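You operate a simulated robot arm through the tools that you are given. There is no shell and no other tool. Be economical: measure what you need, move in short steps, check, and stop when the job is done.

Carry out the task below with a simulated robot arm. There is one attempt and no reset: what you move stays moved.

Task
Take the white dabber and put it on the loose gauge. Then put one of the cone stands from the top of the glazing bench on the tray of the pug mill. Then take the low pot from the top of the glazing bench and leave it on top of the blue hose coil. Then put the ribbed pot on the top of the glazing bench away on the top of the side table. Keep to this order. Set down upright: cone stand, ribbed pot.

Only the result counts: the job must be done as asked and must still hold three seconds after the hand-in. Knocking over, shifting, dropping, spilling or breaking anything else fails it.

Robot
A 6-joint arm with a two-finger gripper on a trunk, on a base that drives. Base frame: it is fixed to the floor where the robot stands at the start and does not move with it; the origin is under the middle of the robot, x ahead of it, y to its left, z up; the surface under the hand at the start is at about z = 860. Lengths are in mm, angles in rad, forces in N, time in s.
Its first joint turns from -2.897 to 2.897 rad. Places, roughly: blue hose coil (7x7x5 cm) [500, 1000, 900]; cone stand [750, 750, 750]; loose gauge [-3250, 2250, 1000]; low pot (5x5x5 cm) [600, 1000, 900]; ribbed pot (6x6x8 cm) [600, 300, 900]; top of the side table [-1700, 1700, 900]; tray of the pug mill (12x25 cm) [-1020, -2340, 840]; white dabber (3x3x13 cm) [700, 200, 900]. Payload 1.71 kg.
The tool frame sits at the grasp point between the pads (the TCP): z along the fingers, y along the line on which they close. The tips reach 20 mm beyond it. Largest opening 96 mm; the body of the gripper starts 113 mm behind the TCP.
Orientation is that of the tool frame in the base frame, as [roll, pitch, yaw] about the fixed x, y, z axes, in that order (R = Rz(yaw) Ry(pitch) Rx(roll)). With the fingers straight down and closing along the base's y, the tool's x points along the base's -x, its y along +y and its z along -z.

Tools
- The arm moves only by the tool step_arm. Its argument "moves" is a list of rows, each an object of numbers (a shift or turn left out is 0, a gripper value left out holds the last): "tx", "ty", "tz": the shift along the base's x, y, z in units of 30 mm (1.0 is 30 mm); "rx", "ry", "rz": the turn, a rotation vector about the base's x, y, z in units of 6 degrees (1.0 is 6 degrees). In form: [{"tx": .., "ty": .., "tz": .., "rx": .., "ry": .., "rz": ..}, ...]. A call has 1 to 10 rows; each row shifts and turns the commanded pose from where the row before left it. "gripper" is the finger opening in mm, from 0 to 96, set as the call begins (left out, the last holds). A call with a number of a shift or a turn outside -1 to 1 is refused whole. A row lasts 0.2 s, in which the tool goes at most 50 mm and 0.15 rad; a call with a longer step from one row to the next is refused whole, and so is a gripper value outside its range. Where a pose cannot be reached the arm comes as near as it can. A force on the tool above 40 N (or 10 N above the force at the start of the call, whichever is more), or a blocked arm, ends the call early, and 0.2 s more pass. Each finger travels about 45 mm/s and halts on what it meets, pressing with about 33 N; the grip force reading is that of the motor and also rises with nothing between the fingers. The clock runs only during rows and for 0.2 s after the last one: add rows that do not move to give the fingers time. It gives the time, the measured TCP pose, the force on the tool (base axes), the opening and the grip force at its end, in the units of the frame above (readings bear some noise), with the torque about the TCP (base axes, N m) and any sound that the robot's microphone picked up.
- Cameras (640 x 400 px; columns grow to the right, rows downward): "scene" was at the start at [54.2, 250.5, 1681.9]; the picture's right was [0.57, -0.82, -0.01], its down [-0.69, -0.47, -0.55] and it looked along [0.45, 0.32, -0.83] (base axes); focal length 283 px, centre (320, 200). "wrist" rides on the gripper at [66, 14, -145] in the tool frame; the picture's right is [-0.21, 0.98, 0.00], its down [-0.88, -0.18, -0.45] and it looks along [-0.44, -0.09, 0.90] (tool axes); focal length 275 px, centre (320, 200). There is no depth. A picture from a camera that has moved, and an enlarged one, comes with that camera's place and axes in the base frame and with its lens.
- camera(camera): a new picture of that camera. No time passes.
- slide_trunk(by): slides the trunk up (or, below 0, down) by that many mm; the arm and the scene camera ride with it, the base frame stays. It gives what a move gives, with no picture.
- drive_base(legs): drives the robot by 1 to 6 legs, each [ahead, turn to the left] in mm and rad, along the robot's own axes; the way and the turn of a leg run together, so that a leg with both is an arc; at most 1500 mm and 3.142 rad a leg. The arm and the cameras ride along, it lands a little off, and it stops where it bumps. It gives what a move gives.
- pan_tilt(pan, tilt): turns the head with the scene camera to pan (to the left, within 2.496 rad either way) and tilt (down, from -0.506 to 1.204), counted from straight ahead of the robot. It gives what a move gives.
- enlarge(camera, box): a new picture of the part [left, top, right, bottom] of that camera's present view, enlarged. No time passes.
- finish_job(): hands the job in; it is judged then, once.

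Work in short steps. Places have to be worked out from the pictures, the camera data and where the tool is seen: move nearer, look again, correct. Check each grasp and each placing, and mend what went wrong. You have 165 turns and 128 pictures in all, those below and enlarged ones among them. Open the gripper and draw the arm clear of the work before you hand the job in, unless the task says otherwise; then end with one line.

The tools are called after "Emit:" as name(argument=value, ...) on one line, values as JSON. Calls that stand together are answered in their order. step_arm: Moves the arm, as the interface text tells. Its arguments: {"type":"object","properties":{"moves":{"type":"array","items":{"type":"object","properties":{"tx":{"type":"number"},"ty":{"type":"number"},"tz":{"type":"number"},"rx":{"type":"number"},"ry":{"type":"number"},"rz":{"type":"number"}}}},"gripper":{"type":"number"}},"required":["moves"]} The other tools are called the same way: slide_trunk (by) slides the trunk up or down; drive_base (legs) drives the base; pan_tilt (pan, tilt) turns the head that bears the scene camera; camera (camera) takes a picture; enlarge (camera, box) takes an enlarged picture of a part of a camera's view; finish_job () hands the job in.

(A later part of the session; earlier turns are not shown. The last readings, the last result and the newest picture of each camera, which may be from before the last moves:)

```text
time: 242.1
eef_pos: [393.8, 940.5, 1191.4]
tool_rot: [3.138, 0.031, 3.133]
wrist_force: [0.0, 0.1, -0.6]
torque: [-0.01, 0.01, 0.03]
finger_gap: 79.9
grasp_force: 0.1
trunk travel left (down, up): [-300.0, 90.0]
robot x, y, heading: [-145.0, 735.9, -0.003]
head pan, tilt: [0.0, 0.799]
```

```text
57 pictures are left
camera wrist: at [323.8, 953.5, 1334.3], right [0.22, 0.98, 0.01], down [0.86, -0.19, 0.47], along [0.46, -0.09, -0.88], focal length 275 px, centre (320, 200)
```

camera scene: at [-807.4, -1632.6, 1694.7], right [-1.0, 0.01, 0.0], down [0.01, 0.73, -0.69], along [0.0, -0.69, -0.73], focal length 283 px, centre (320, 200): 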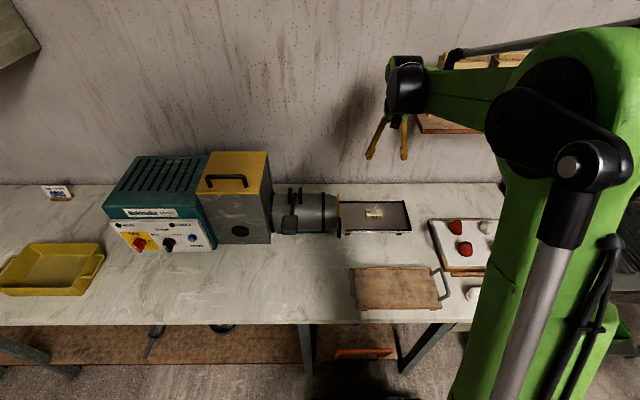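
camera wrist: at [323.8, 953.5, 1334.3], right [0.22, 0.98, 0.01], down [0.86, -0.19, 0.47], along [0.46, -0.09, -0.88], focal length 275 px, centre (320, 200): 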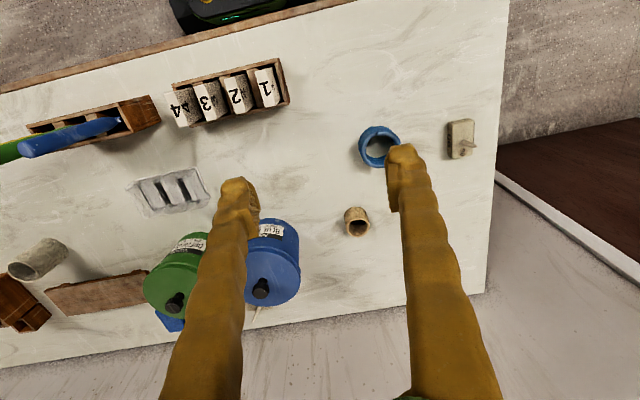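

Low pot ≈ (619,966), coil ≈ (482,1028). I move toward the pot with a tilt correction and look again.

Emit:
step_arm(moves=[{"tx": 1, "ry": 0.3}, {"tx": 1, "ty": 0.4}, {"tx": 1, "ty": 0.3}, {"tx": 1}, {"tx": 1}, {"tx": 1}, {"tz": -1}, {"tz": -1}, {"tz": -1}, {"tz": -1}], gripper=80)

Emit:
camera(camera="wrist")

```text
time: 244.2
eef_pos: [572.8, 958.1, 1070.1]
tool_rot: [3.138, 0.0, 3.135]
wrist_force: [-1.0, -0.8, 0.6]
torque: [-0.01, -0.04, 0.01]
finger_gap: 79.9
grasp_force: 0.0
trunk travel left (down, up): [-300.0, 90.0]
robot x, y, heading: [-146.6, 737.2, -0.0]
head pan, tilt: [0.0, 0.799]
```

```text
56 pictures are left
camera wrist: at [507.8, 971.9, 1215.5], right [0.21, 0.98, 0.0], down [0.87, -0.19, 0.44], along [0.43, -0.09, -0.9], focal length 275 px, centre (320, 200)
```

wrist: 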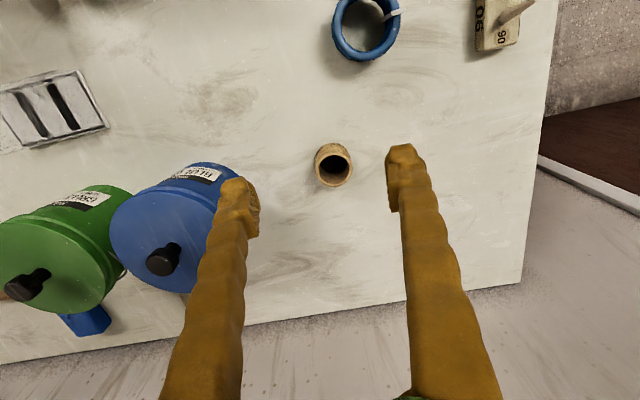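

Pot at (617,967). I align, narrow to 66 mm and descend to z≈893.

Emit:
step_arm(moves=[{"tx": 1, "ty": 0.3}, {"tx": 0.47}, {"tz": -1}, {"tz": -1}, {"tz": -1}, {"tz": -1}, {"tz": -1}, {}], gripper=66)

Emit:
camera(camera="wrist")

```text
time: 246.1
eef_pos: [617.9, 966.9, 921.5]
tool_rot: [3.138, -0.002, 3.132]
wrist_force: [-0.2, -0.4, 1.3]
torque: [0.0, 0.03, -0.02]
finger_gap: 66.3
grasp_force: 0.0
trunk travel left (down, up): [-300.0, 90.0]
robot x, y, heading: [-146.8, 738.4, -0.004]
head pan, tilt: [0.0, 0.799]
```

```text
55 pictures are left
camera wrist: at [551.5, 981.1, 1066.9], right [0.21, 0.98, 0.0], down [0.88, -0.19, 0.44], along [0.43, -0.09, -0.9], focal length 275 px, centre (320, 200)
```

wrist: 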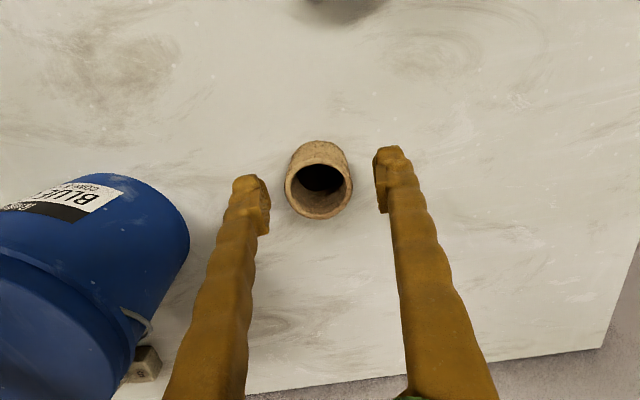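

Well centred. I lower to z≈892 and close.

Emit:
step_arm(moves=[{"tx": 0.1, "tz": -0.6}, {"tz": -0.4}, {}])

Emit:
step_arm(moves=[{}, {}, {}, {}], gripper=0)

Emit:
step_arm(moves=[{"tz": 0.5}, {"tz": 1}, {"tz": 1}, {"tz": 1}, {}])

Emit:
camera(camera="wrist")

```text
time: 246.8
eef_pos: [619.7, 967.0, 890.9]
tool_rot: [3.137, 0.0, 3.133]
wrist_force: [-0.3, -0.3, 0.7]
torque: [-0.01, 0.02, 0.04]
finger_gap: 66.0
grasp_force: 0.1
trunk travel left (down, up): [-300.0, 90.0]
robot x, y, heading: [-146.4, 737.6, -0.004]
head pan, tilt: [0.0, 0.799]
```

```text
time: 247.8
eef_pos: [619.2, 967.1, 891.7]
tool_rot: [3.138, 0.0, 3.134]
wrist_force: [-0.7, 0.8, 0.8]
torque: [-0.03, 0.03, 0.01]
finger_gap: 46.0
grasp_force: 32.5
trunk travel left (down, up): [-300.0, 90.0]
robot x, y, heading: [-148.0, 733.2, -0.004]
head pan, tilt: [0.0, 0.799]
```

```text
time: 249.1
eef_pos: [622.2, 967.5, 996.3]
tool_rot: [3.137, -0.001, 3.134]
wrist_force: [-1.3, 0.7, -1.1]
torque: [-0.02, 0.01, 0.01]
finger_gap: 45.8
grasp_force: 32.8
trunk travel left (down, up): [-300.0, 90.0]
robot x, y, heading: [-145.2, 735.8, -0.004]
head pan, tilt: [0.0, 0.799]
```

```text
54 pictures are left
camera wrist: at [555.9, 981.3, 1141.8], right [0.21, 0.98, 0.0], down [0.88, -0.19, 0.44], along [0.43, -0.09, -0.9], focal length 275 px, centre (320, 200)
```

wrist: 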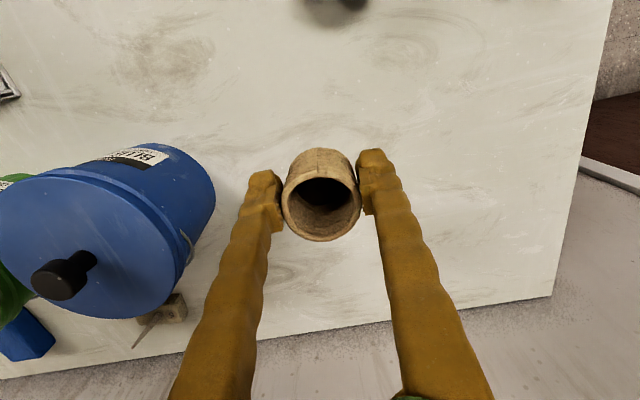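

Pot held (46 mm). I look at the coil with the scene camera and move up a little.

Emit:
step_arm(moves=[{"tz": 1}, {"tz": 1}, {}])

Emit:
pan_tilt(pan=0.35, tilt=0.95)

Emit:
enlarge(camera="scene", box=[280, 120, 440, 260])

```text
time: 249.8
eef_pos: [618.9, 966.1, 1055.1]
tool_rot: [3.139, 0.0, 3.132]
wrist_force: [0.2, -0.4, -0.9]
torque: [-0.01, 0.0, 0.0]
finger_gap: 45.5
grasp_force: 33.0
trunk travel left (down, up): [-300.0, 90.0]
robot x, y, heading: [-146.7, 734.5, -0.006]
head pan, tilt: [0.0, 0.799]
```

```text
time: 250.7
eef_pos: [620.3, 966.2, 1056.4]
tool_rot: [3.138, -0.002, 3.132]
wrist_force: [0.4, -0.8, -0.5]
torque: [0.0, 0.02, 0.0]
finger_gap: 45.8
grasp_force: 33.1
trunk travel left (down, up): [-300.0, 90.0]
robot x, y, heading: [-147.4, 735.0, -0.005]
head pan, tilt: [0.351, 0.949]
```

```text
2.86 times, centred on (360, 190) of scene
camera zoom: at [-80.5, 968.7, 1683.3], right [0.34, -0.94, -0.01], down [-0.77, -0.27, -0.57], along [0.54, 0.2, -0.82], focal length 809 px, centre (206, 229)
```

zoom: 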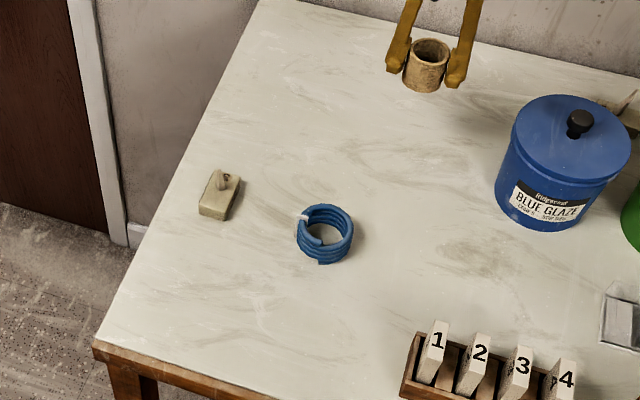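

Coil centre ≈ (482,1025), top ≈ 905–910. I carry the pot above it.

Emit:
step_arm(moves=[{"tx": -1, "ty": 0.4}, {"tx": -1, "ty": 0.4}, {"tx": -1, "ty": 0.4}, {"tx": -1, "ty": 0.4}, {"tx": -0.6, "ty": 0.37}, {"tz": -1}, {"tz": -1}, {}])

Emit:
enlarge(camera="scene", box=[310, 130, 410, 230])

Emit:
camera(camera="wrist")

```text
time: 252.5
eef_pos: [482.1, 1027.5, 994.2]
tool_rot: [3.138, -0.001, 3.133]
wrist_force: [-0.3, 0.6, -0.8]
torque: [-0.01, 0.06, 0.03]
finger_gap: 45.7
grasp_force: 33.0
trunk travel left (down, up): [-300.0, 90.0]
robot x, y, heading: [-147.2, 734.0, -0.007]
head pan, tilt: [0.351, 0.949]
```

```text
4.00 times, centred on (360, 180) of scene
camera zoom: at [-80.4, 969.0, 1683.3], right [0.34, -0.94, -0.01], down [-0.77, -0.28, -0.57], along [0.53, 0.2, -0.82], focal length 1133 px, centre (160, 280)
```

zoom: 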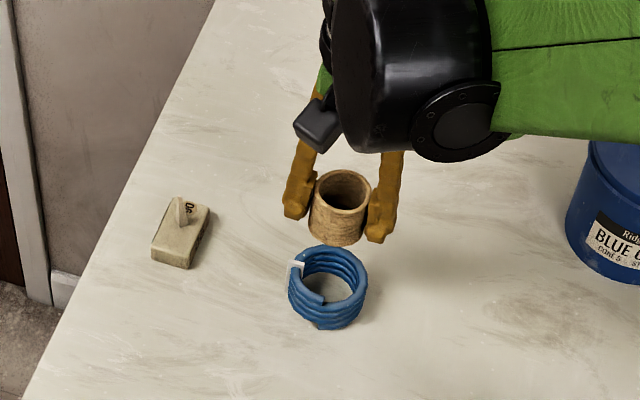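

```text
51 pictures are left
camera wrist: at [416.3, 1041.8, 1139.7], right [0.21, 0.98, 0.0], down [0.88, -0.19, 0.44], along [0.43, -0.09, -0.9], focal length 275 px, centre (320, 200)
```

wrist: 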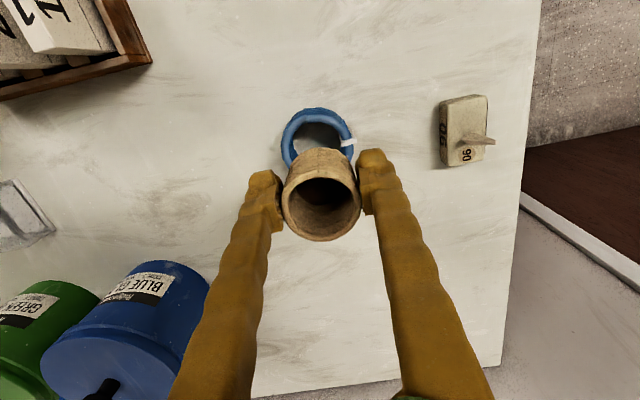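

Coil appears centred at x≈474, so I shift −7 mm and lower 35 mm.

Emit:
step_arm(moves=[{"tx": -0.25}, {"tz": -0.7}, {"tz": -0.5}, {}])

Emit:
enlarge(camera="scene", box=[330, 150, 390, 220])

Emit:
enlarge(camera="wrist", box=[240, 70, 400, 250])

```text
time: 253.5
eef_pos: [474.5, 1026.3, 960.6]
tool_rot: [3.136, -0.001, 3.133]
wrist_force: [-0.3, 0.1, -0.9]
torque: [0.0, -0.02, -0.03]
finger_gap: 45.6
grasp_force: 33.5
trunk travel left (down, up): [-300.0, 90.0]
robot x, y, heading: [-148.2, 736.7, -0.01]
head pan, tilt: [0.351, 0.949]
```

```text
5.71 times, centred on (360, 185) of scene
camera zoom: at [-80.6, 968.8, 1683.3], right [0.34, -0.94, -0.01], down [-0.77, -0.28, -0.57], along [0.53, 0.2, -0.82], focal length 1618 px, centre (91, 286)
```

zoom: 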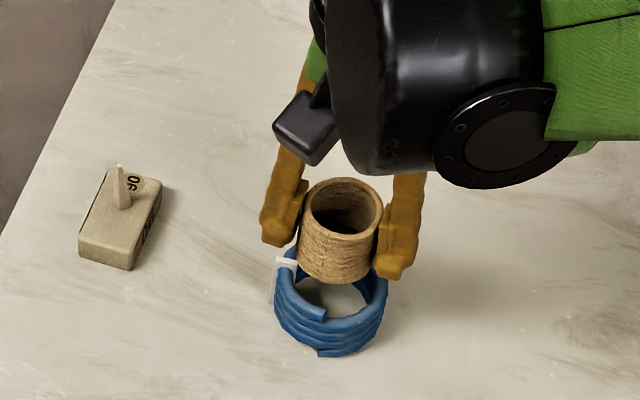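

```text
2.22 times, centred on (320, 160) of wrist
camera zoom: at [409.4, 1040.6, 1105.5], right [0.21, 0.98, 0.0], down [0.88, -0.19, 0.44], along [0.43, -0.09, -0.9], focal length 612 px, centre (320, 289)
```

zoom: 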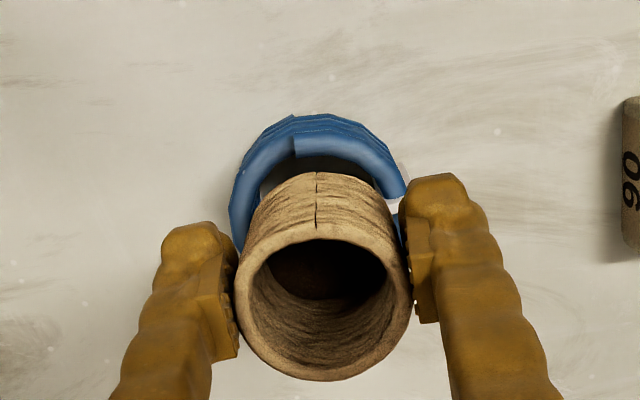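

Alignment good in both views; ~20–28 mm gap. I lower gently.

Emit:
step_arm(moves=[{"tx": 0.05, "tz": -0.3}, {"tz": -0.2}, {}])

Emit:
step_arm(moves=[{"tz": -0.1}, {}])

```text
time: 254.3
eef_pos: [475.7, 1028.0, 944.6]
tool_rot: [3.137, -0.002, 3.135]
wrist_force: [-0.6, -0.4, 0.6]
torque: [0.0, 0.0, -0.01]
finger_gap: 45.3
grasp_force: 33.8
trunk travel left (down, up): [-300.0, 90.0]
robot x, y, heading: [-144.7, 738.8, -0.008]
head pan, tilt: [0.351, 0.949]
```

```text
time: 254.9
eef_pos: [476.4, 1026.0, 943.1]
tool_rot: [3.138, -0.002, 3.132]
wrist_force: [1.0, -0.3, -1.0]
torque: [0.0, 0.0, 0.02]
finger_gap: 45.2
grasp_force: 33.2
trunk travel left (down, up): [-300.0, 90.0]
robot x, y, heading: [-142.1, 733.2, -0.004]
head pan, tilt: [0.351, 0.949]
```

Emit:
step_arm(moves=[{"tz": -0.1}, {}])

Emit:
enlarge(camera="scene", box=[330, 150, 390, 220])

```text
time: 255.5
eef_pos: [476.3, 1026.1, 939.1]
tool_rot: [3.138, -0.001, 3.134]
wrist_force: [-0.3, 0.3, -0.5]
torque: [0.01, 0.03, -0.01]
finger_gap: 45.5
grasp_force: 32.8
trunk travel left (down, up): [-300.0, 90.0]
robot x, y, heading: [-148.0, 734.3, -0.005]
head pan, tilt: [0.351, 0.949]
```

```text
5.71 times, centred on (360, 185) of scene
camera zoom: at [-80.6, 968.8, 1683.3], right [0.34, -0.94, -0.01], down [-0.77, -0.28, -0.57], along [0.53, 0.2, -0.82], focal length 1618 px, centre (91, 286)
```

zoom: 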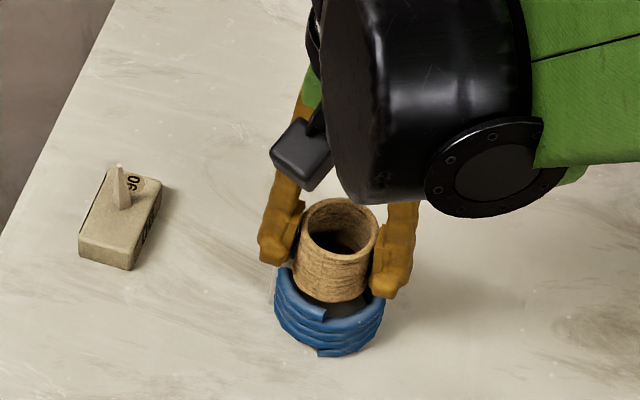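

Emit:
step_arm(moves=[{"tz": -0.1}, {}])

Emit:
step_arm(moves=[{"tz": -0.08}, {}])

```text
time: 256.1
eef_pos: [476.3, 1027.1, 936.5]
tool_rot: [3.138, -0.002, 3.133]
wrist_force: [-0.2, 0.4, -0.9]
torque: [0.07, 0.0, -0.02]
finger_gap: 45.4
grasp_force: 33.0
trunk travel left (down, up): [-300.0, 90.0]
robot x, y, heading: [-148.2, 734.8, -0.002]
head pan, tilt: [0.351, 0.949]
```

```text
time: 256.7
eef_pos: [476.5, 1025.7, 936.7]
tool_rot: [3.138, 0.001, 3.132]
wrist_force: [2.9, 2.8, 36.9]
torque: [0.01, -0.18, 0.13]
finger_gap: 45.4
grasp_force: 33.0
trunk travel left (down, up): [-300.0, 90.0]
robot x, y, heading: [-145.4, 734.2, -0.01]
head pan, tilt: [0.351, 0.949]
```

Contact (37 N at z 936.7). Ease up 2 mm, check, then open.

Emit:
step_arm(moves=[{"tz": 0.08}, {}])

Emit:
enlarge(camera="wrist", box=[240, 70, 400, 250])

Emit:
enlarge(camera="scene", box=[330, 150, 390, 220])

```text
time: 257.3
eef_pos: [475.7, 1027.0, 936.0]
tool_rot: [3.138, -0.002, 3.133]
wrist_force: [-1.2, -0.1, 1.0]
torque: [-0.02, 0.0, 0.0]
finger_gap: 45.7
grasp_force: 33.4
trunk travel left (down, up): [-300.0, 90.0]
robot x, y, heading: [-143.9, 732.1, -0.005]
head pan, tilt: [0.351, 0.949]
```

```text
2.22 times, centred on (320, 160) of wrist
camera zoom: at [411.2, 1040.6, 1081.0], right [0.21, 0.98, 0.0], down [0.88, -0.19, 0.44], along [0.43, -0.09, -0.9], focal length 612 px, centre (320, 289)
```

zoom: 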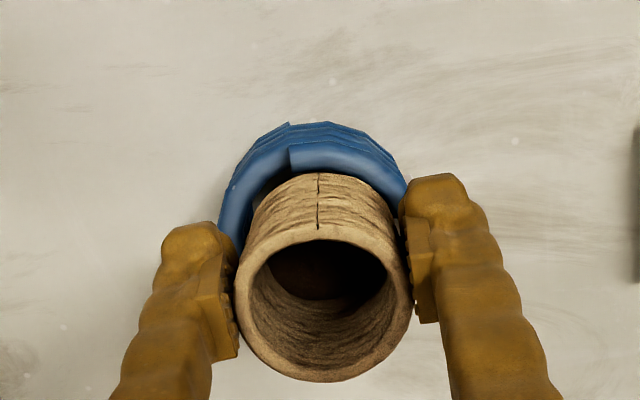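

```text
5.71 times, centred on (360, 185) of scene
camera zoom: at [-80.8, 968.7, 1683.1], right [0.34, -0.94, -0.01], down [-0.77, -0.28, -0.57], along [0.53, 0.2, -0.82], focal length 1618 px, centre (91, 286)
```

zoom: 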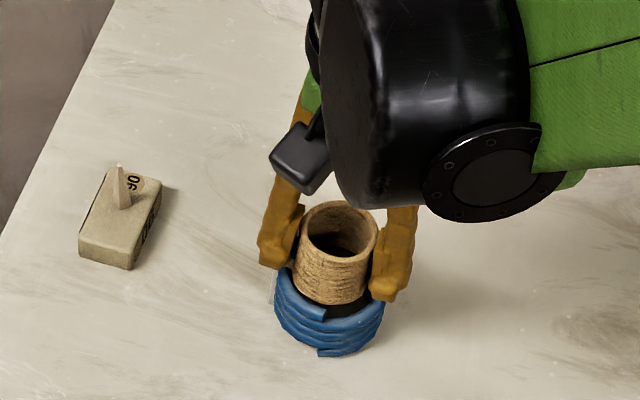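

Pot looks centred on the ring. I open slowly.

Emit:
step_arm(moves=[{}, {}], gripper=52)

Emit:
step_arm(moves=[{}, {}], gripper=66)

Emit:
enlarge(camera="scene", box=[330, 150, 390, 220])

```text
time: 257.9
eef_pos: [475.8, 1027.1, 936.6]
tool_rot: [3.139, -0.001, 3.133]
wrist_force: [-0.1, 0.9, -0.8]
torque: [0.02, 0.01, 0.01]
finger_gap: 52.1
grasp_force: 0.0
trunk travel left (down, up): [-300.0, 90.0]
robot x, y, heading: [-146.7, 736.4, -0.004]
head pan, tilt: [0.351, 0.949]
```

```text
time: 258.5
eef_pos: [477.2, 1026.3, 936.3]
tool_rot: [3.137, -0.001, 3.133]
wrist_force: [-0.9, -0.4, 0.9]
torque: [-0.01, 0.04, -0.02]
finger_gap: 66.2
grasp_force: 0.0
trunk travel left (down, up): [-300.0, 90.0]
robot x, y, heading: [-145.8, 736.8, -0.005]
head pan, tilt: [0.351, 0.949]
```

```text
5.71 times, centred on (360, 185) of scene
camera zoom: at [-80.7, 968.7, 1683.3], right [0.34, -0.94, -0.01], down [-0.77, -0.28, -0.57], along [0.53, 0.2, -0.82], focal length 1618 px, centre (91, 286)
```

zoom: 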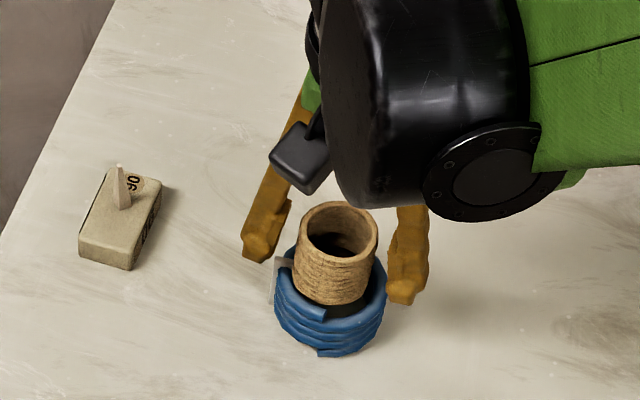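

It rests stably. I rise vertically and check.

Emit:
step_arm(moves=[{"tz": 0.5}, {"tz": 1}, {"tz": 1}, {"tz": 1}, {"tz": 1}, {"tz": 1}, {"tz": 1}, {"tz": 1}, {"tz": 1}])

Emit:
camera(camera="scene")

```text
time: 260.5
eef_pos: [478.5, 1025.2, 1193.5]
tool_rot: [3.138, -0.002, 3.134]
wrist_force: [1.3, -0.4, 0.0]
torque: [0.01, 0.0, 0.01]
finger_gap: 66.0
grasp_force: 0.0
trunk travel left (down, up): [-300.0, 90.0]
robot x, y, heading: [-148.9, 730.2, -0.005]
head pan, tilt: [0.351, 0.949]
```

```text
44 pictures are left
camera scene: at [-80.8, 968.8, 1683.3], right [0.34, -0.94, -0.01], down [-0.77, -0.28, -0.57], along [0.53, 0.2, -0.82], focal length 283 px, centre (320, 200)
```

scene: 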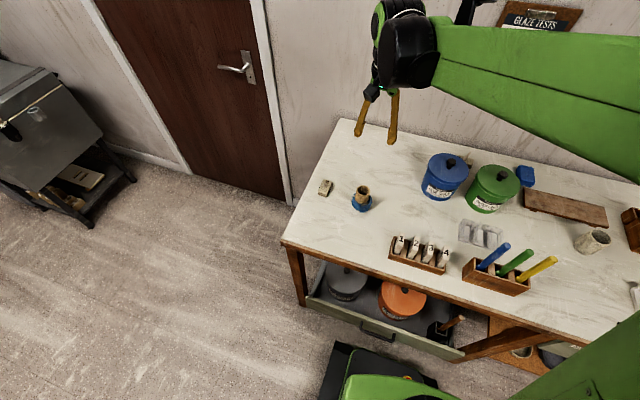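

Pot stays on the coil. Now I swing the arm over to the ribbed pot near (552,325).

Emit:
step_arm(moves=[{"ty": -1}, {"ty": -1}, {"ty": -1}, {"ty": -1}, {"ty": -1}, {"ty": -1}, {"ty": -1}, {"ty": -1}, {"ty": -1}, {"ty": -1}], gripper=90)

Emit:
step_arm(moves=[{"ty": -1}, {"ty": -1}, {"ty": -1}, {"ty": -1}, {"ty": -1}, {"ty": -1}, {"ty": -1}, {"ty": -1}, {"ty": -1}, {"ty": -1}])

Emit:
step_arm(moves=[{"ty": -1}, {"ty": -1}, {"tz": -1}, {"tz": -1}, {}])

Emit:
camera(camera="wrist")

```text
time: 262.7
eef_pos: [477.3, 725.6, 1190.7]
tool_rot: [3.138, -0.002, 3.133]
wrist_force: [0.3, 0.7, 1.0]
torque: [0.0, 0.02, 0.0]
finger_gap: 90.0
grasp_force: 0.0
trunk travel left (down, up): [-300.0, 90.0]
robot x, y, heading: [-146.4, 734.4, -0.005]
head pan, tilt: [0.351, 0.949]
```

```text
time: 264.9
eef_pos: [476.7, 429.4, 1188.4]
tool_rot: [3.137, 0.001, 3.133]
wrist_force: [0.0, 0.0, 0.6]
torque: [0.02, 0.01, -0.01]
finger_gap: 90.1
grasp_force: 0.1
trunk travel left (down, up): [-300.0, 90.0]
robot x, y, heading: [-148.1, 731.2, -0.003]
head pan, tilt: [0.351, 0.949]
```

```text
time: 266.1
eef_pos: [476.4, 367.8, 1131.0]
tool_rot: [3.138, -0.003, 3.134]
wrist_force: [-0.2, 0.0, -0.8]
torque: [0.01, 0.02, 0.01]
finger_gap: 90.1
grasp_force: 0.1
trunk travel left (down, up): [-300.0, 90.0]
robot x, y, heading: [-143.9, 738.1, -0.003]
head pan, tilt: [0.351, 0.949]
```

```text
43 pictures are left
camera wrist: at [411.0, 382.2, 1275.9], right [0.21, 0.98, 0.0], down [0.88, -0.19, 0.44], along [0.43, -0.09, -0.9], focal length 275 px, centre (320, 200)
```

wrist: 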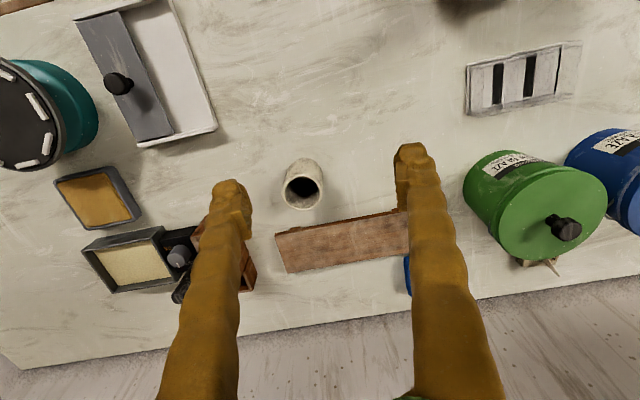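

Ribbed pot at (551,331). I position over and descend partway.

Emit:
step_arm(moves=[{"tx": 1, "ty": -0.6}, {"tx": 1, "ty": -0.6}, {"tx": 0.5}, {"tz": -1}, {"tz": -1}, {"tz": -1}, {"tz": -1}, {"tz": -0.8}, {}])

Emit:
camera(camera="wrist")

```text
time: 268.1
eef_pos: [552.3, 330.8, 985.8]
tool_rot: [3.138, -0.002, 3.133]
wrist_force: [0.3, 0.2, 0.2]
torque: [0.01, -0.01, 0.0]
finger_gap: 89.7
grasp_force: 0.0
trunk travel left (down, up): [-300.0, 90.0]
robot x, y, heading: [-144.3, 732.2, -0.008]
head pan, tilt: [0.351, 0.949]
```

```text
42 pictures are left
camera wrist: at [485.6, 345.0, 1131.7], right [0.21, 0.98, 0.0], down [0.88, -0.19, 0.44], along [0.43, -0.09, -0.9], focal length 275 px, centre (320, 200)
```

wrist: 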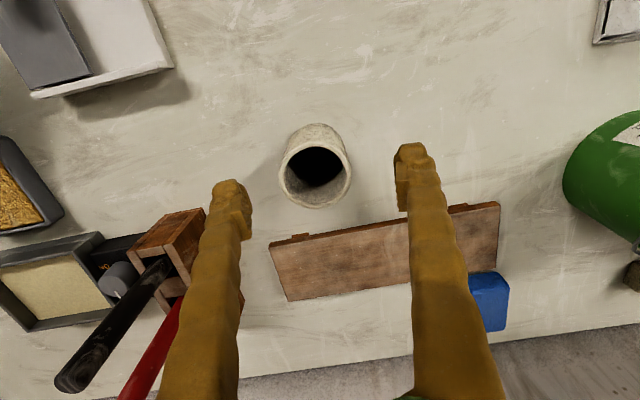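

Nicely centred. Minor shift and lower to z≈905, then close and lift slightly.

Emit:
step_arm(moves=[{"tx": 0.07, "ty": -0.08}, {"tz": -1}, {"tz": -1}, {"tz": -0.7}, {}])

Emit:
step_arm(moves=[{}, {}, {}, {}], gripper=0)

Emit:
camera(camera="wrist")

```text
time: 269.3
eef_pos: [552.4, 330.5, 907.2]
tool_rot: [3.138, -0.003, 3.132]
wrist_force: [1.0, -0.3, 0.1]
torque: [0.03, 0.01, 0.01]
finger_gap: 89.6
grasp_force: 0.1
trunk travel left (down, up): [-300.0, 90.0]
robot x, y, heading: [-149.5, 731.4, -0.008]
head pan, tilt: [0.351, 0.949]
```

```text
time: 270.3
eef_pos: [552.4, 329.7, 907.2]
tool_rot: [3.137, 0.001, 3.133]
wrist_force: [1.0, -0.3, 0.3]
torque: [0.01, 0.0, 0.01]
finger_gap: 1.7
grasp_force: 0.5
trunk travel left (down, up): [-300.0, 90.0]
robot x, y, heading: [-146.2, 736.0, -0.008]
head pan, tilt: [0.351, 0.949]
```

```text
41 pictures are left
camera wrist: at [487.2, 343.8, 1052.8], right [0.21, 0.98, 0.0], down [0.88, -0.19, 0.44], along [0.43, -0.09, -0.9], focal length 275 px, centre (320, 200)
```

wrist: 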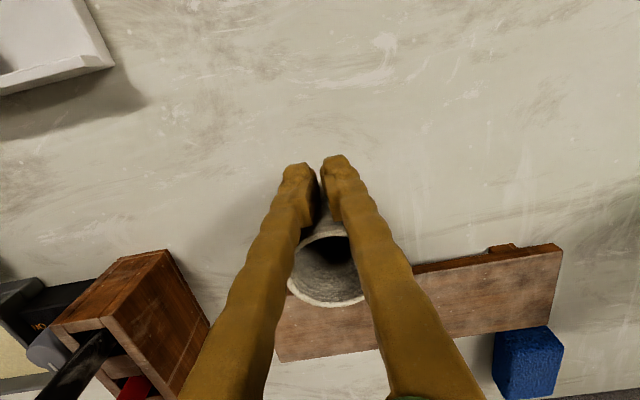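

The fingers missed: the pot slipped forward out of the grip. I inspect its state.

Emit:
enlarge(camera="wrist", box=[240, 140, 440, 380])

Emit:
pan_tilt(pan=-0.3, tilt=0.9)

Emit:
camera(camera="scene")

```text
1.67 times, centred on (340, 260) of wrist
camera zoom: at [487.2, 343.8, 1052.8], right [0.21, 0.98, 0.0], down [0.88, -0.19, 0.44], along [0.43, -0.09, -0.9], focal length 459 px, centre (287, 100)
```

zoom: 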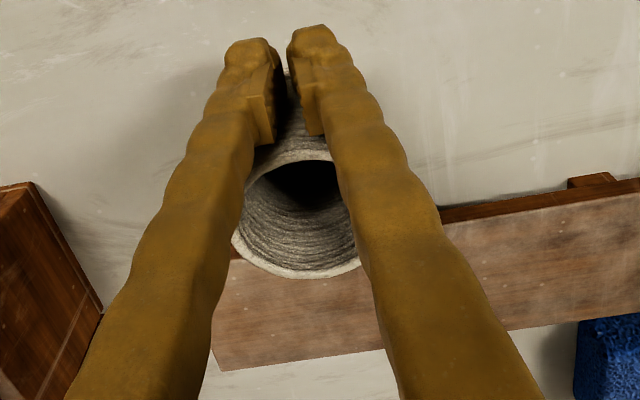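

```text
time: 271.3
eef_pos: [552.0, 329.5, 907.5]
tool_rot: [3.137, 0.0, 3.133]
wrist_force: [0.8, 0.3, 0.6]
torque: [0.01, -0.03, 0.01]
finger_gap: 0.0
grasp_force: 29.4
trunk travel left (down, up): [-300.0, 90.0]
robot x, y, heading: [-147.3, 734.8, -0.007]
head pan, tilt: [-0.3, 0.901]
```

```text
39 pictures are left
camera scene: at [-77.0, 921.2, 1686.9], right [-0.3, -0.95, 0.0], down [-0.76, 0.24, -0.61], along [0.58, -0.19, -0.79], focal length 283 px, centre (320, 200)
```

scene: 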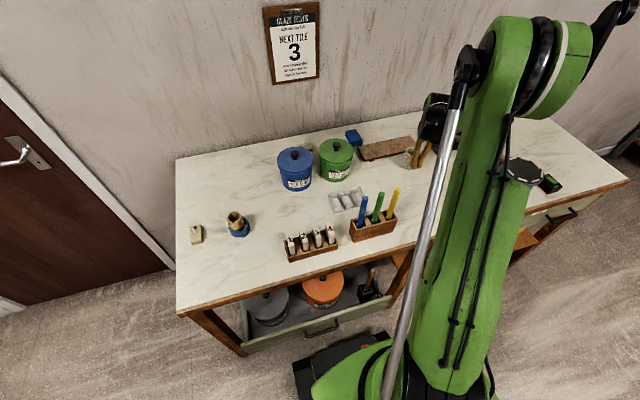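

Emit:
enlarge(camera="scene", box=[345, 110, 465, 200])

```text
4.44 times, centred on (405, 155) of scene
camera zoom: at [-77.0, 921.2, 1686.9], right [-0.3, -0.95, 0.0], down [-0.76, 0.24, -0.61], along [0.58, -0.19, -0.79], focal length 1259 px, centre (-58, 400)
```

zoom: 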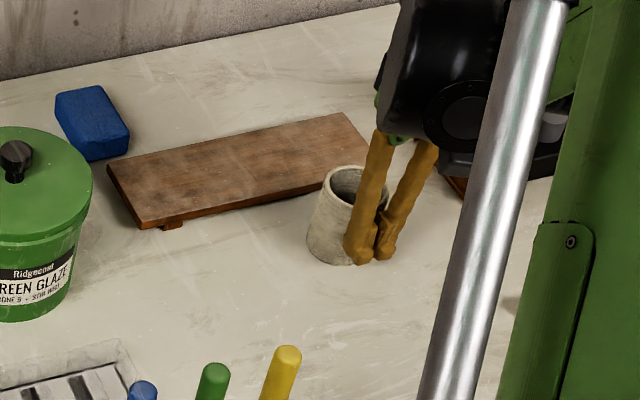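

The pot still stands upright, pushed ~25 mm forward, clear of the board. I back off, rise, open and re-measure.

Emit:
step_arm(moves=[{"tx": -0.7}, {"tx": -0.5}, {"tz": 1}, {"tz": 1}, {"tz": 1}, {"tz": 1}, {"tz": 1}, {"tx": 1}, {}])

Emit:
step_arm(moves=[{}, {}, {}, {}, {}], gripper=92)

Emit:
camera(camera="wrist")

```text
time: 273.3
eef_pos: [548.3, 331.6, 1058.1]
tool_rot: [3.138, -0.004, 3.134]
wrist_force: [0.5, 0.6, -0.8]
torque: [0.01, 0.06, -0.01]
finger_gap: 0.0
grasp_force: 29.6
trunk travel left (down, up): [-300.0, 90.0]
robot x, y, heading: [-145.6, 735.1, -0.003]
head pan, tilt: [-0.3, 0.901]
```

```text
time: 274.5
eef_pos: [546.4, 331.3, 1059.7]
tool_rot: [3.139, -0.002, 3.133]
wrist_force: [0.4, -0.2, -0.8]
torque: [-0.02, 0.03, 0.01]
finger_gap: 92.2
grasp_force: 0.0
trunk travel left (down, up): [-300.0, 90.0]
robot x, y, heading: [-147.1, 737.1, -0.006]
head pan, tilt: [-0.3, 0.901]
```

```text
37 pictures are left
camera wrist: at [481.9, 345.0, 1204.1], right [0.21, 0.98, 0.0], down [0.88, -0.19, 0.44], along [0.43, -0.09, -0.9], focal length 275 px, centre (320, 200)
```

wrist: 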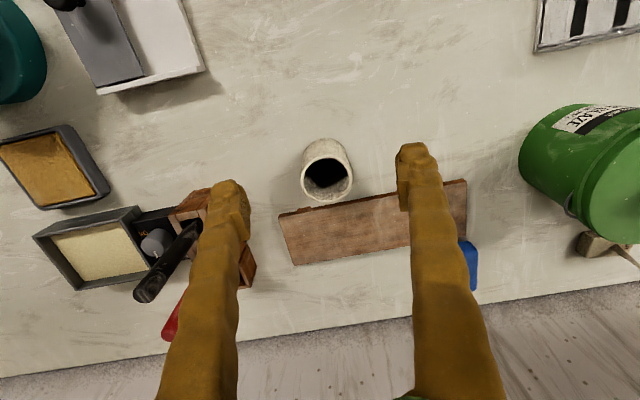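

Pot now at ≈(589,331). I move over it and lower for a precise check.

Emit:
step_arm(moves=[{"tx": 1}, {"tx": 0.43}, {"tz": -1}, {"tz": -1}, {"tz": -0.5}, {}])

Emit:
camera(camera="wrist")

Emit:
enlarge(camera="scene", box=[345, 110, 465, 200])

```text
time: 275.9
eef_pos: [590.0, 329.3, 980.1]
tool_rot: [3.138, 0.001, 3.132]
wrist_force: [0.0, 0.0, 0.3]
torque: [-0.01, 0.02, -0.02]
finger_gap: 92.0
grasp_force: 0.1
trunk travel left (down, up): [-300.0, 90.0]
robot x, y, heading: [-149.5, 734.5, -0.004]
head pan, tilt: [-0.3, 0.901]
```

```text
36 pictures are left
camera wrist: at [525.1, 342.6, 1125.6], right [0.21, 0.98, 0.0], down [0.88, -0.19, 0.44], along [0.43, -0.09, -0.9], focal length 275 px, centre (320, 200)
```

wrist: 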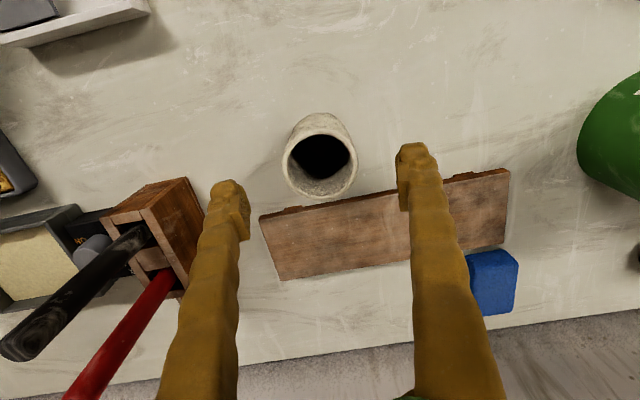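

```text
4.44 times, centred on (405, 155) of scene
camera zoom: at [-77.1, 921.2, 1686.9], right [-0.3, -0.95, 0.0], down [-0.76, 0.24, -0.61], along [0.58, -0.19, -0.79], focal length 1259 px, centre (-58, 400)
```

zoom: 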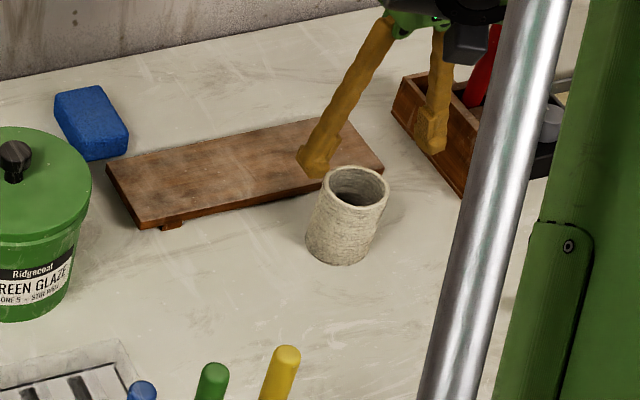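

Combining evidence (pad contact position, two rim views): rim z≈925, pot centre ≈(587,330). I descend there and check before closing.

Emit:
step_arm(moves=[{"tx": -0.07, "tz": -1}, {"tz": -1}, {"tz": -0.8}, {}])

Emit:
camera(camera="wrist")

Emit:
enlarge(camera="scene", box=[370, 120, 450, 190])

```text
time: 276.9
eef_pos: [589.1, 328.9, 896.8]
tool_rot: [3.139, -0.003, 3.132]
wrist_force: [-0.4, -0.5, -0.7]
torque: [-0.01, 0.02, 0.0]
finger_gap: 91.9
grasp_force: 0.1
trunk travel left (down, up): [-300.0, 90.0]
robot x, y, heading: [-143.4, 735.6, -0.005]
head pan, tilt: [-0.3, 0.901]
```

```text
34 pictures are left
camera wrist: at [523.4, 343.1, 1041.8], right [0.21, 0.98, 0.0], down [0.88, -0.19, 0.44], along [0.43, -0.09, -0.9], focal length 275 px, centre (320, 200)
```

wrist: 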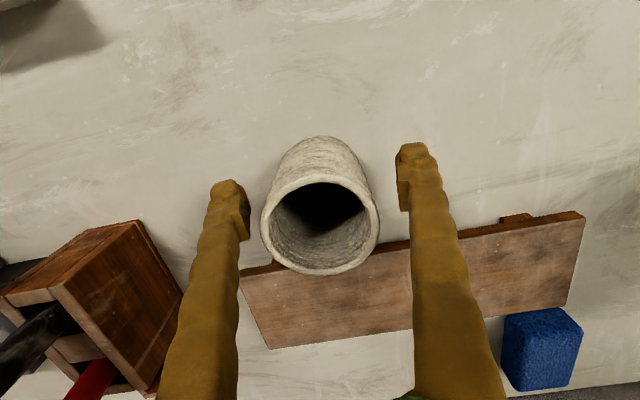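

```text
5.71 times, centred on (410, 155) of scene
camera zoom: at [-76.8, 921.0, 1686.9], right [-0.3, -0.95, 0.0], down [-0.76, 0.24, -0.61], along [0.58, -0.19, -0.79], focal length 1618 px, centre (-194, 457)
```

zoom: 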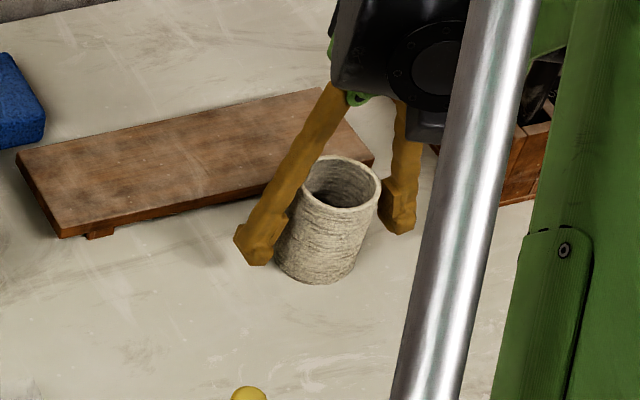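

I nudge +2–3 mm to x≈592 and close in stages.

Emit:
step_arm(moves=[{"tx": 0.1, "ty": 0.03}, {}], gripper=66)

Emit:
enlarge(camera="wrist", box=[230, 110, 410, 290])

```text
time: 277.5
eef_pos: [591.1, 330.3, 896.3]
tool_rot: [3.138, -0.001, 3.134]
wrist_force: [0.8, -0.4, -0.7]
torque: [0.02, 0.0, -0.02]
finger_gap: 65.9
grasp_force: 0.3
trunk travel left (down, up): [-300.0, 90.0]
robot x, y, heading: [-143.2, 733.1, -0.004]
head pan, tilt: [-0.3, 0.901]
```

```text
2.22 times, centred on (320, 200) of wrist
camera zoom: at [526.5, 343.8, 1042.0], right [0.21, 0.98, 0.0], down [0.88, -0.19, 0.44], along [0.43, -0.09, -0.9], focal length 612 px, centre (320, 200)
```

zoom: 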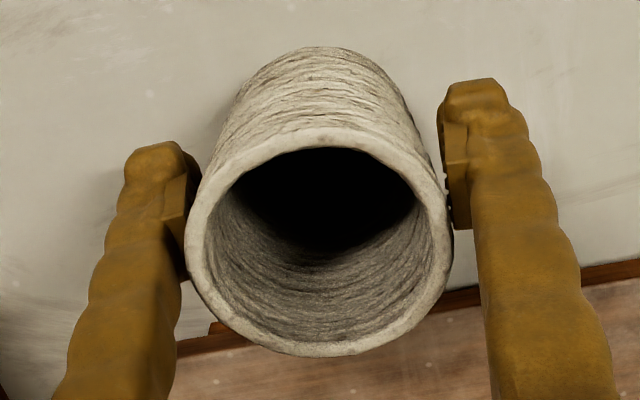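

Pads are centred on the pot's axis. I close fully.

Emit:
step_arm(moves=[{}, {}, {}], gripper=40)

Emit:
enlarge(camera="wrist", box=[230, 110, 410, 290])

```text
time: 278.3
eef_pos: [593.1, 329.9, 897.1]
tool_rot: [3.139, -0.001, 3.132]
wrist_force: [-0.2, -0.3, 0.4]
torque: [0.04, -0.02, 0.0]
finger_gap: 63.6
grasp_force: 33.2
trunk travel left (down, up): [-300.0, 90.0]
robot x, y, heading: [-145.4, 730.4, -0.001]
head pan, tilt: [-0.3, 0.901]
```

```text
2.22 times, centred on (320, 200) of wrist
camera zoom: at [526.4, 343.8, 1042.1], right [0.21, 0.98, 0.0], down [0.88, -0.19, 0.44], along [0.43, -0.09, -0.9], focal length 612 px, centre (320, 200)
```

zoom: 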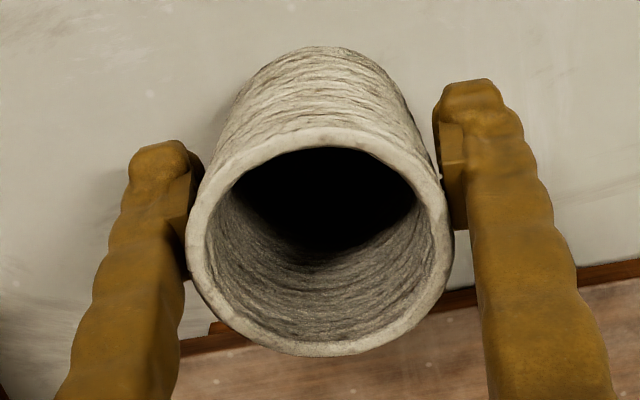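

Gripped at 63.6 mm without motion. I lift.

Emit:
step_arm(moves=[{"tz": 0.3}, {"tz": 0.7}, {"tz": 1}, {"tz": 1}, {"tz": 1}, {"tz": 1}, {"tz": 1}, {"tz": 1}, {"tz": 1}, {"tz": 1}])

Emit:
camera(camera="wrist")

```text
time: 280.5
eef_pos: [592.0, 331.6, 1168.2]
tool_rot: [3.139, -0.001, 3.133]
wrist_force: [-0.3, -0.3, -0.9]
torque: [0.01, 0.01, -0.02]
finger_gap: 63.6
grasp_force: 33.2
trunk travel left (down, up): [-300.0, 90.0]
robot x, y, heading: [-147.9, 735.3, -0.005]
head pan, tilt: [-0.3, 0.901]
```

```text
30 pictures are left
camera wrist: at [526.5, 345.2, 1313.7], right [0.21, 0.98, 0.0], down [0.88, -0.19, 0.44], along [0.43, -0.09, -0.9], focal length 275 px, centre (320, 200)
```

wrist: 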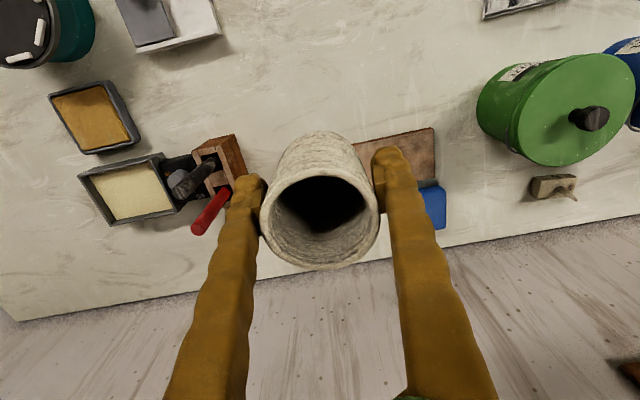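

Held securely. I bring it in front of the robot.

Emit:
step_arm(moves=[{"tx": -0.7, "ty": 1, "tz": 0.5}, {"tx": -0.7, "ty": 1, "tz": 0.5}, {"tx": -0.7, "ty": 1}, {"tx": -0.7, "ty": 1}, {"tx": -0.7, "ty": 1}, {"tx": -0.7, "ty": 1}, {"tx": -0.7, "ty": 1}, {"tx": -0.7, "ty": 1}, {"tx": -0.7, "ty": 1}, {"tx": -0.7, "ty": 1}])

Emit:
step_arm(moves=[{"tx": -0.7, "ty": 1}, {"tx": -0.7, "ty": 1}, {"tx": -0.7, "ty": 1}, {"tx": -0.5, "ty": 0.3}, {}])

```text
time: 282.7
eef_pos: [383.4, 632.1, 1196.5]
tool_rot: [3.139, -0.001, 3.132]
wrist_force: [-0.4, -0.2, -1.0]
torque: [0.0, 0.01, 0.0]
finger_gap: 64.0
grasp_force: 32.8
trunk travel left (down, up): [-300.0, 90.0]
robot x, y, heading: [-145.3, 731.0, -0.004]
head pan, tilt: [-0.3, 0.901]
```

```text
time: 283.9
eef_pos: [303.7, 727.2, 1197.2]
tool_rot: [3.139, 0.0, 3.133]
wrist_force: [-0.2, 0.9, -0.8]
torque: [-0.01, -0.03, -0.01]
finger_gap: 63.8
grasp_force: 33.0
trunk travel left (down, up): [-300.0, 90.0]
robot x, y, heading: [-148.0, 735.5, -0.006]
head pan, tilt: [-0.3, 0.901]
```

Now I drive toward the side table's west side: back off, turn around, pass through the gap.

Emit:
drive_base(legs=[[-350, 0], [0, 3.117], [1500, 0]])

```text
time: 307.7
eef_pos: [-2431.8, 924.6, 1197.4]
tool_rot: [3.138, -0.002, -0.105]
wrist_force: [-0.1, 0.5, -1.3]
torque: [-0.04, 0.0, 0.01]
finger_gap: 63.4
grasp_force: 33.2
trunk travel left (down, up): [-300.0, 90.0]
robot x, y, heading: [-1986.3, 876.5, 3.042]
head pan, tilt: [-0.3, 0.901]
```

Emit:
drive_base(legs=[[230, 0], [0, -0.915], [578, 0], [0, -2.127]])

Emit:
pan_tilt(pan=0.1, tilt=0.85)

Emit:
camera(camera="scene")

Emit:
camera(camera="wrist")

```text
time: 325.2
eef_pos: [-2104.6, 1390.0, 1207.4]
tool_rot: [3.138, 0.026, -3.136]
wrist_force: [0.5, 0.0, -0.5]
torque: [0.0, -0.04, -0.03]
finger_gap: 62.9
grasp_force: 33.2
trunk travel left (down, up): [-300.0, 90.0]
robot x, y, heading: [-2522.3, 1394.2, 0.013]
head pan, tilt: [-0.3, 0.901]
```

```text
time: 326.1
eef_pos: [-2094.0, 1388.9, 1202.7]
tool_rot: [3.139, 0.014, -3.136]
wrist_force: [-0.7, 0.5, -0.2]
torque: [-0.01, -0.05, 0.0]
finger_gap: 63.1
grasp_force: 32.8
trunk travel left (down, up): [-300.0, 90.0]
robot x, y, heading: [-2520.9, 1395.5, 0.013]
head pan, tilt: [0.099, 0.85]
```

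```text
29 pictures are left
camera scene: at [-2475.9, 1612.8, 1691.4], right [0.11, -0.99, 0.0], down [-0.75, -0.08, -0.66], along [0.65, 0.07, -0.75], focal length 283 px, centre (320, 200)
```

scene: 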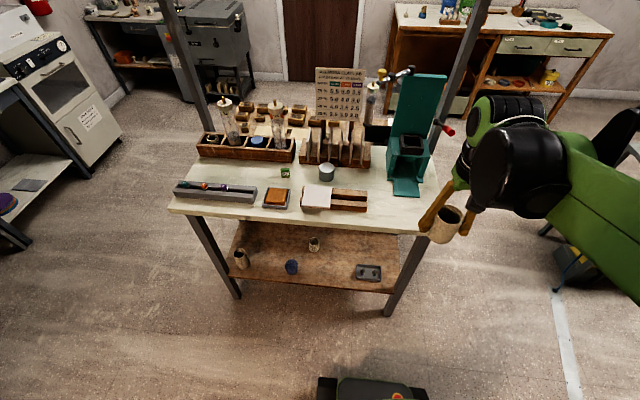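

```text
28 pictures are left
camera wrist: at [-2161.4, 1402.9, 1347.8], right [0.2, 0.98, 0.01], down [0.87, -0.18, 0.46], along [0.45, -0.09, -0.89], focal length 275 px, centre (320, 200)
```

wrist: 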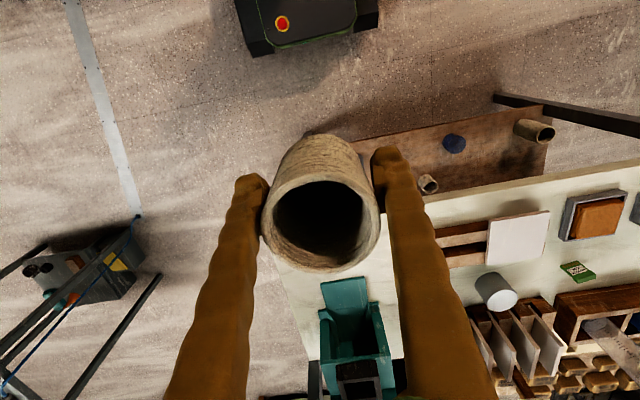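

Emit:
enlarge(camera="scene", box=[250, 120, 460, 250])

```text
3.05 times, centred on (355, 185) of scene
camera zoom: at [-2475.9, 1612.8, 1691.4], right [0.11, -0.99, 0.0], down [-0.75, -0.08, -0.66], along [0.65, 0.07, -0.75], focal length 863 px, centre (213, 246)
```

zoom: 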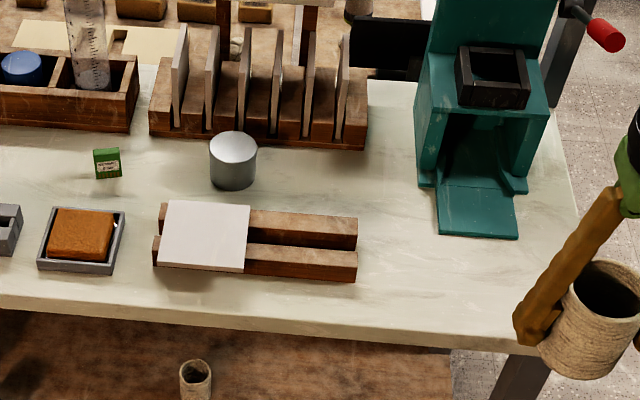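

The free spot is ≈(−1808,1432): between the wooden block and press foot. I carry the pot over it at height.

Emit:
step_arm(moves=[{"tx": 1, "ty": 0.2, "ry": 0.13}, {"tx": 1, "ty": 0.2}, {"tx": 1, "ty": 0.2}, {"tx": 1, "ty": 0.2}, {"tx": 1, "ty": 0.2}, {"tx": 1, "ty": 0.2}, {"tx": 1, "ty": 0.2}, {"tx": 1}, {"tx": 1}, {"tx": 0.5}])

Emit:
step_arm(moves=[{"tz": -1}, {"tz": -1}, {"tz": -1}, {"tz": -1}, {"tz": -1}, {"tz": -1}, {}])

Emit:
camera(camera="wrist")

Emit:
enlarge(camera="scene", box=[250, 120, 460, 250])

```text
time: 328.3
eef_pos: [-1817.5, 1431.5, 1204.1]
tool_rot: [3.137, 0.007, -3.138]
wrist_force: [-0.6, 0.0, -2.1]
torque: [-0.02, 0.03, 0.01]
finger_gap: 63.0
grasp_force: 33.0
trunk travel left (down, up): [-300.0, 90.0]
robot x, y, heading: [-2521.0, 1398.2, 0.012]
head pan, tilt: [0.099, 0.85]
```

```text
time: 329.9
eef_pos: [-1816.8, 1432.8, 1025.0]
tool_rot: [3.139, 0.007, -3.135]
wrist_force: [-0.3, 0.2, -1.4]
torque: [0.01, 0.0, 0.04]
finger_gap: 62.7
grasp_force: 32.8
trunk travel left (down, up): [-300.0, 90.0]
robot x, y, heading: [-2526.2, 1393.6, 0.009]
head pan, tilt: [0.099, 0.85]
```

```text
26 pictures are left
camera wrist: at [-1883.8, 1445.4, 1170.2], right [0.2, 0.98, 0.01], down [0.87, -0.18, 0.45], along [0.44, -0.09, -0.89], focal length 275 px, centre (320, 200)
```

wrist: 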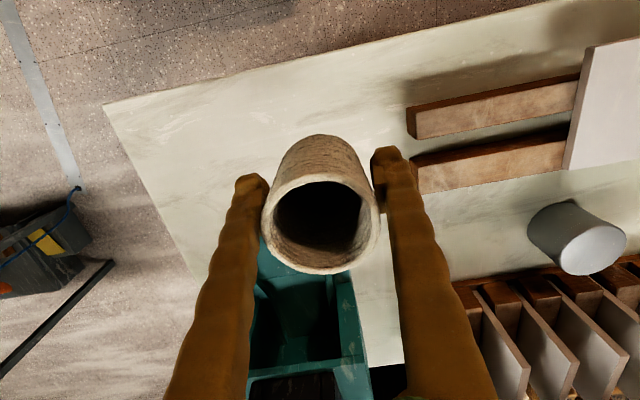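

```text
3.05 times, centred on (355, 185) of scene
camera zoom: at [-2453.3, 1613.1, 1690.6], right [0.11, -0.99, 0.0], down [-0.76, -0.08, -0.65], along [0.64, 0.07, -0.76], focal length 863 px, centre (213, 246)
```

zoom: 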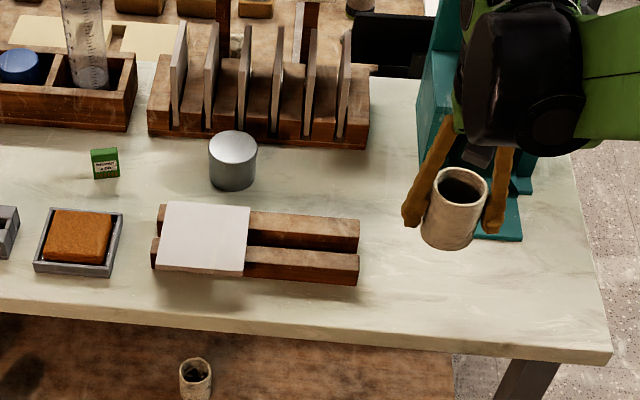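

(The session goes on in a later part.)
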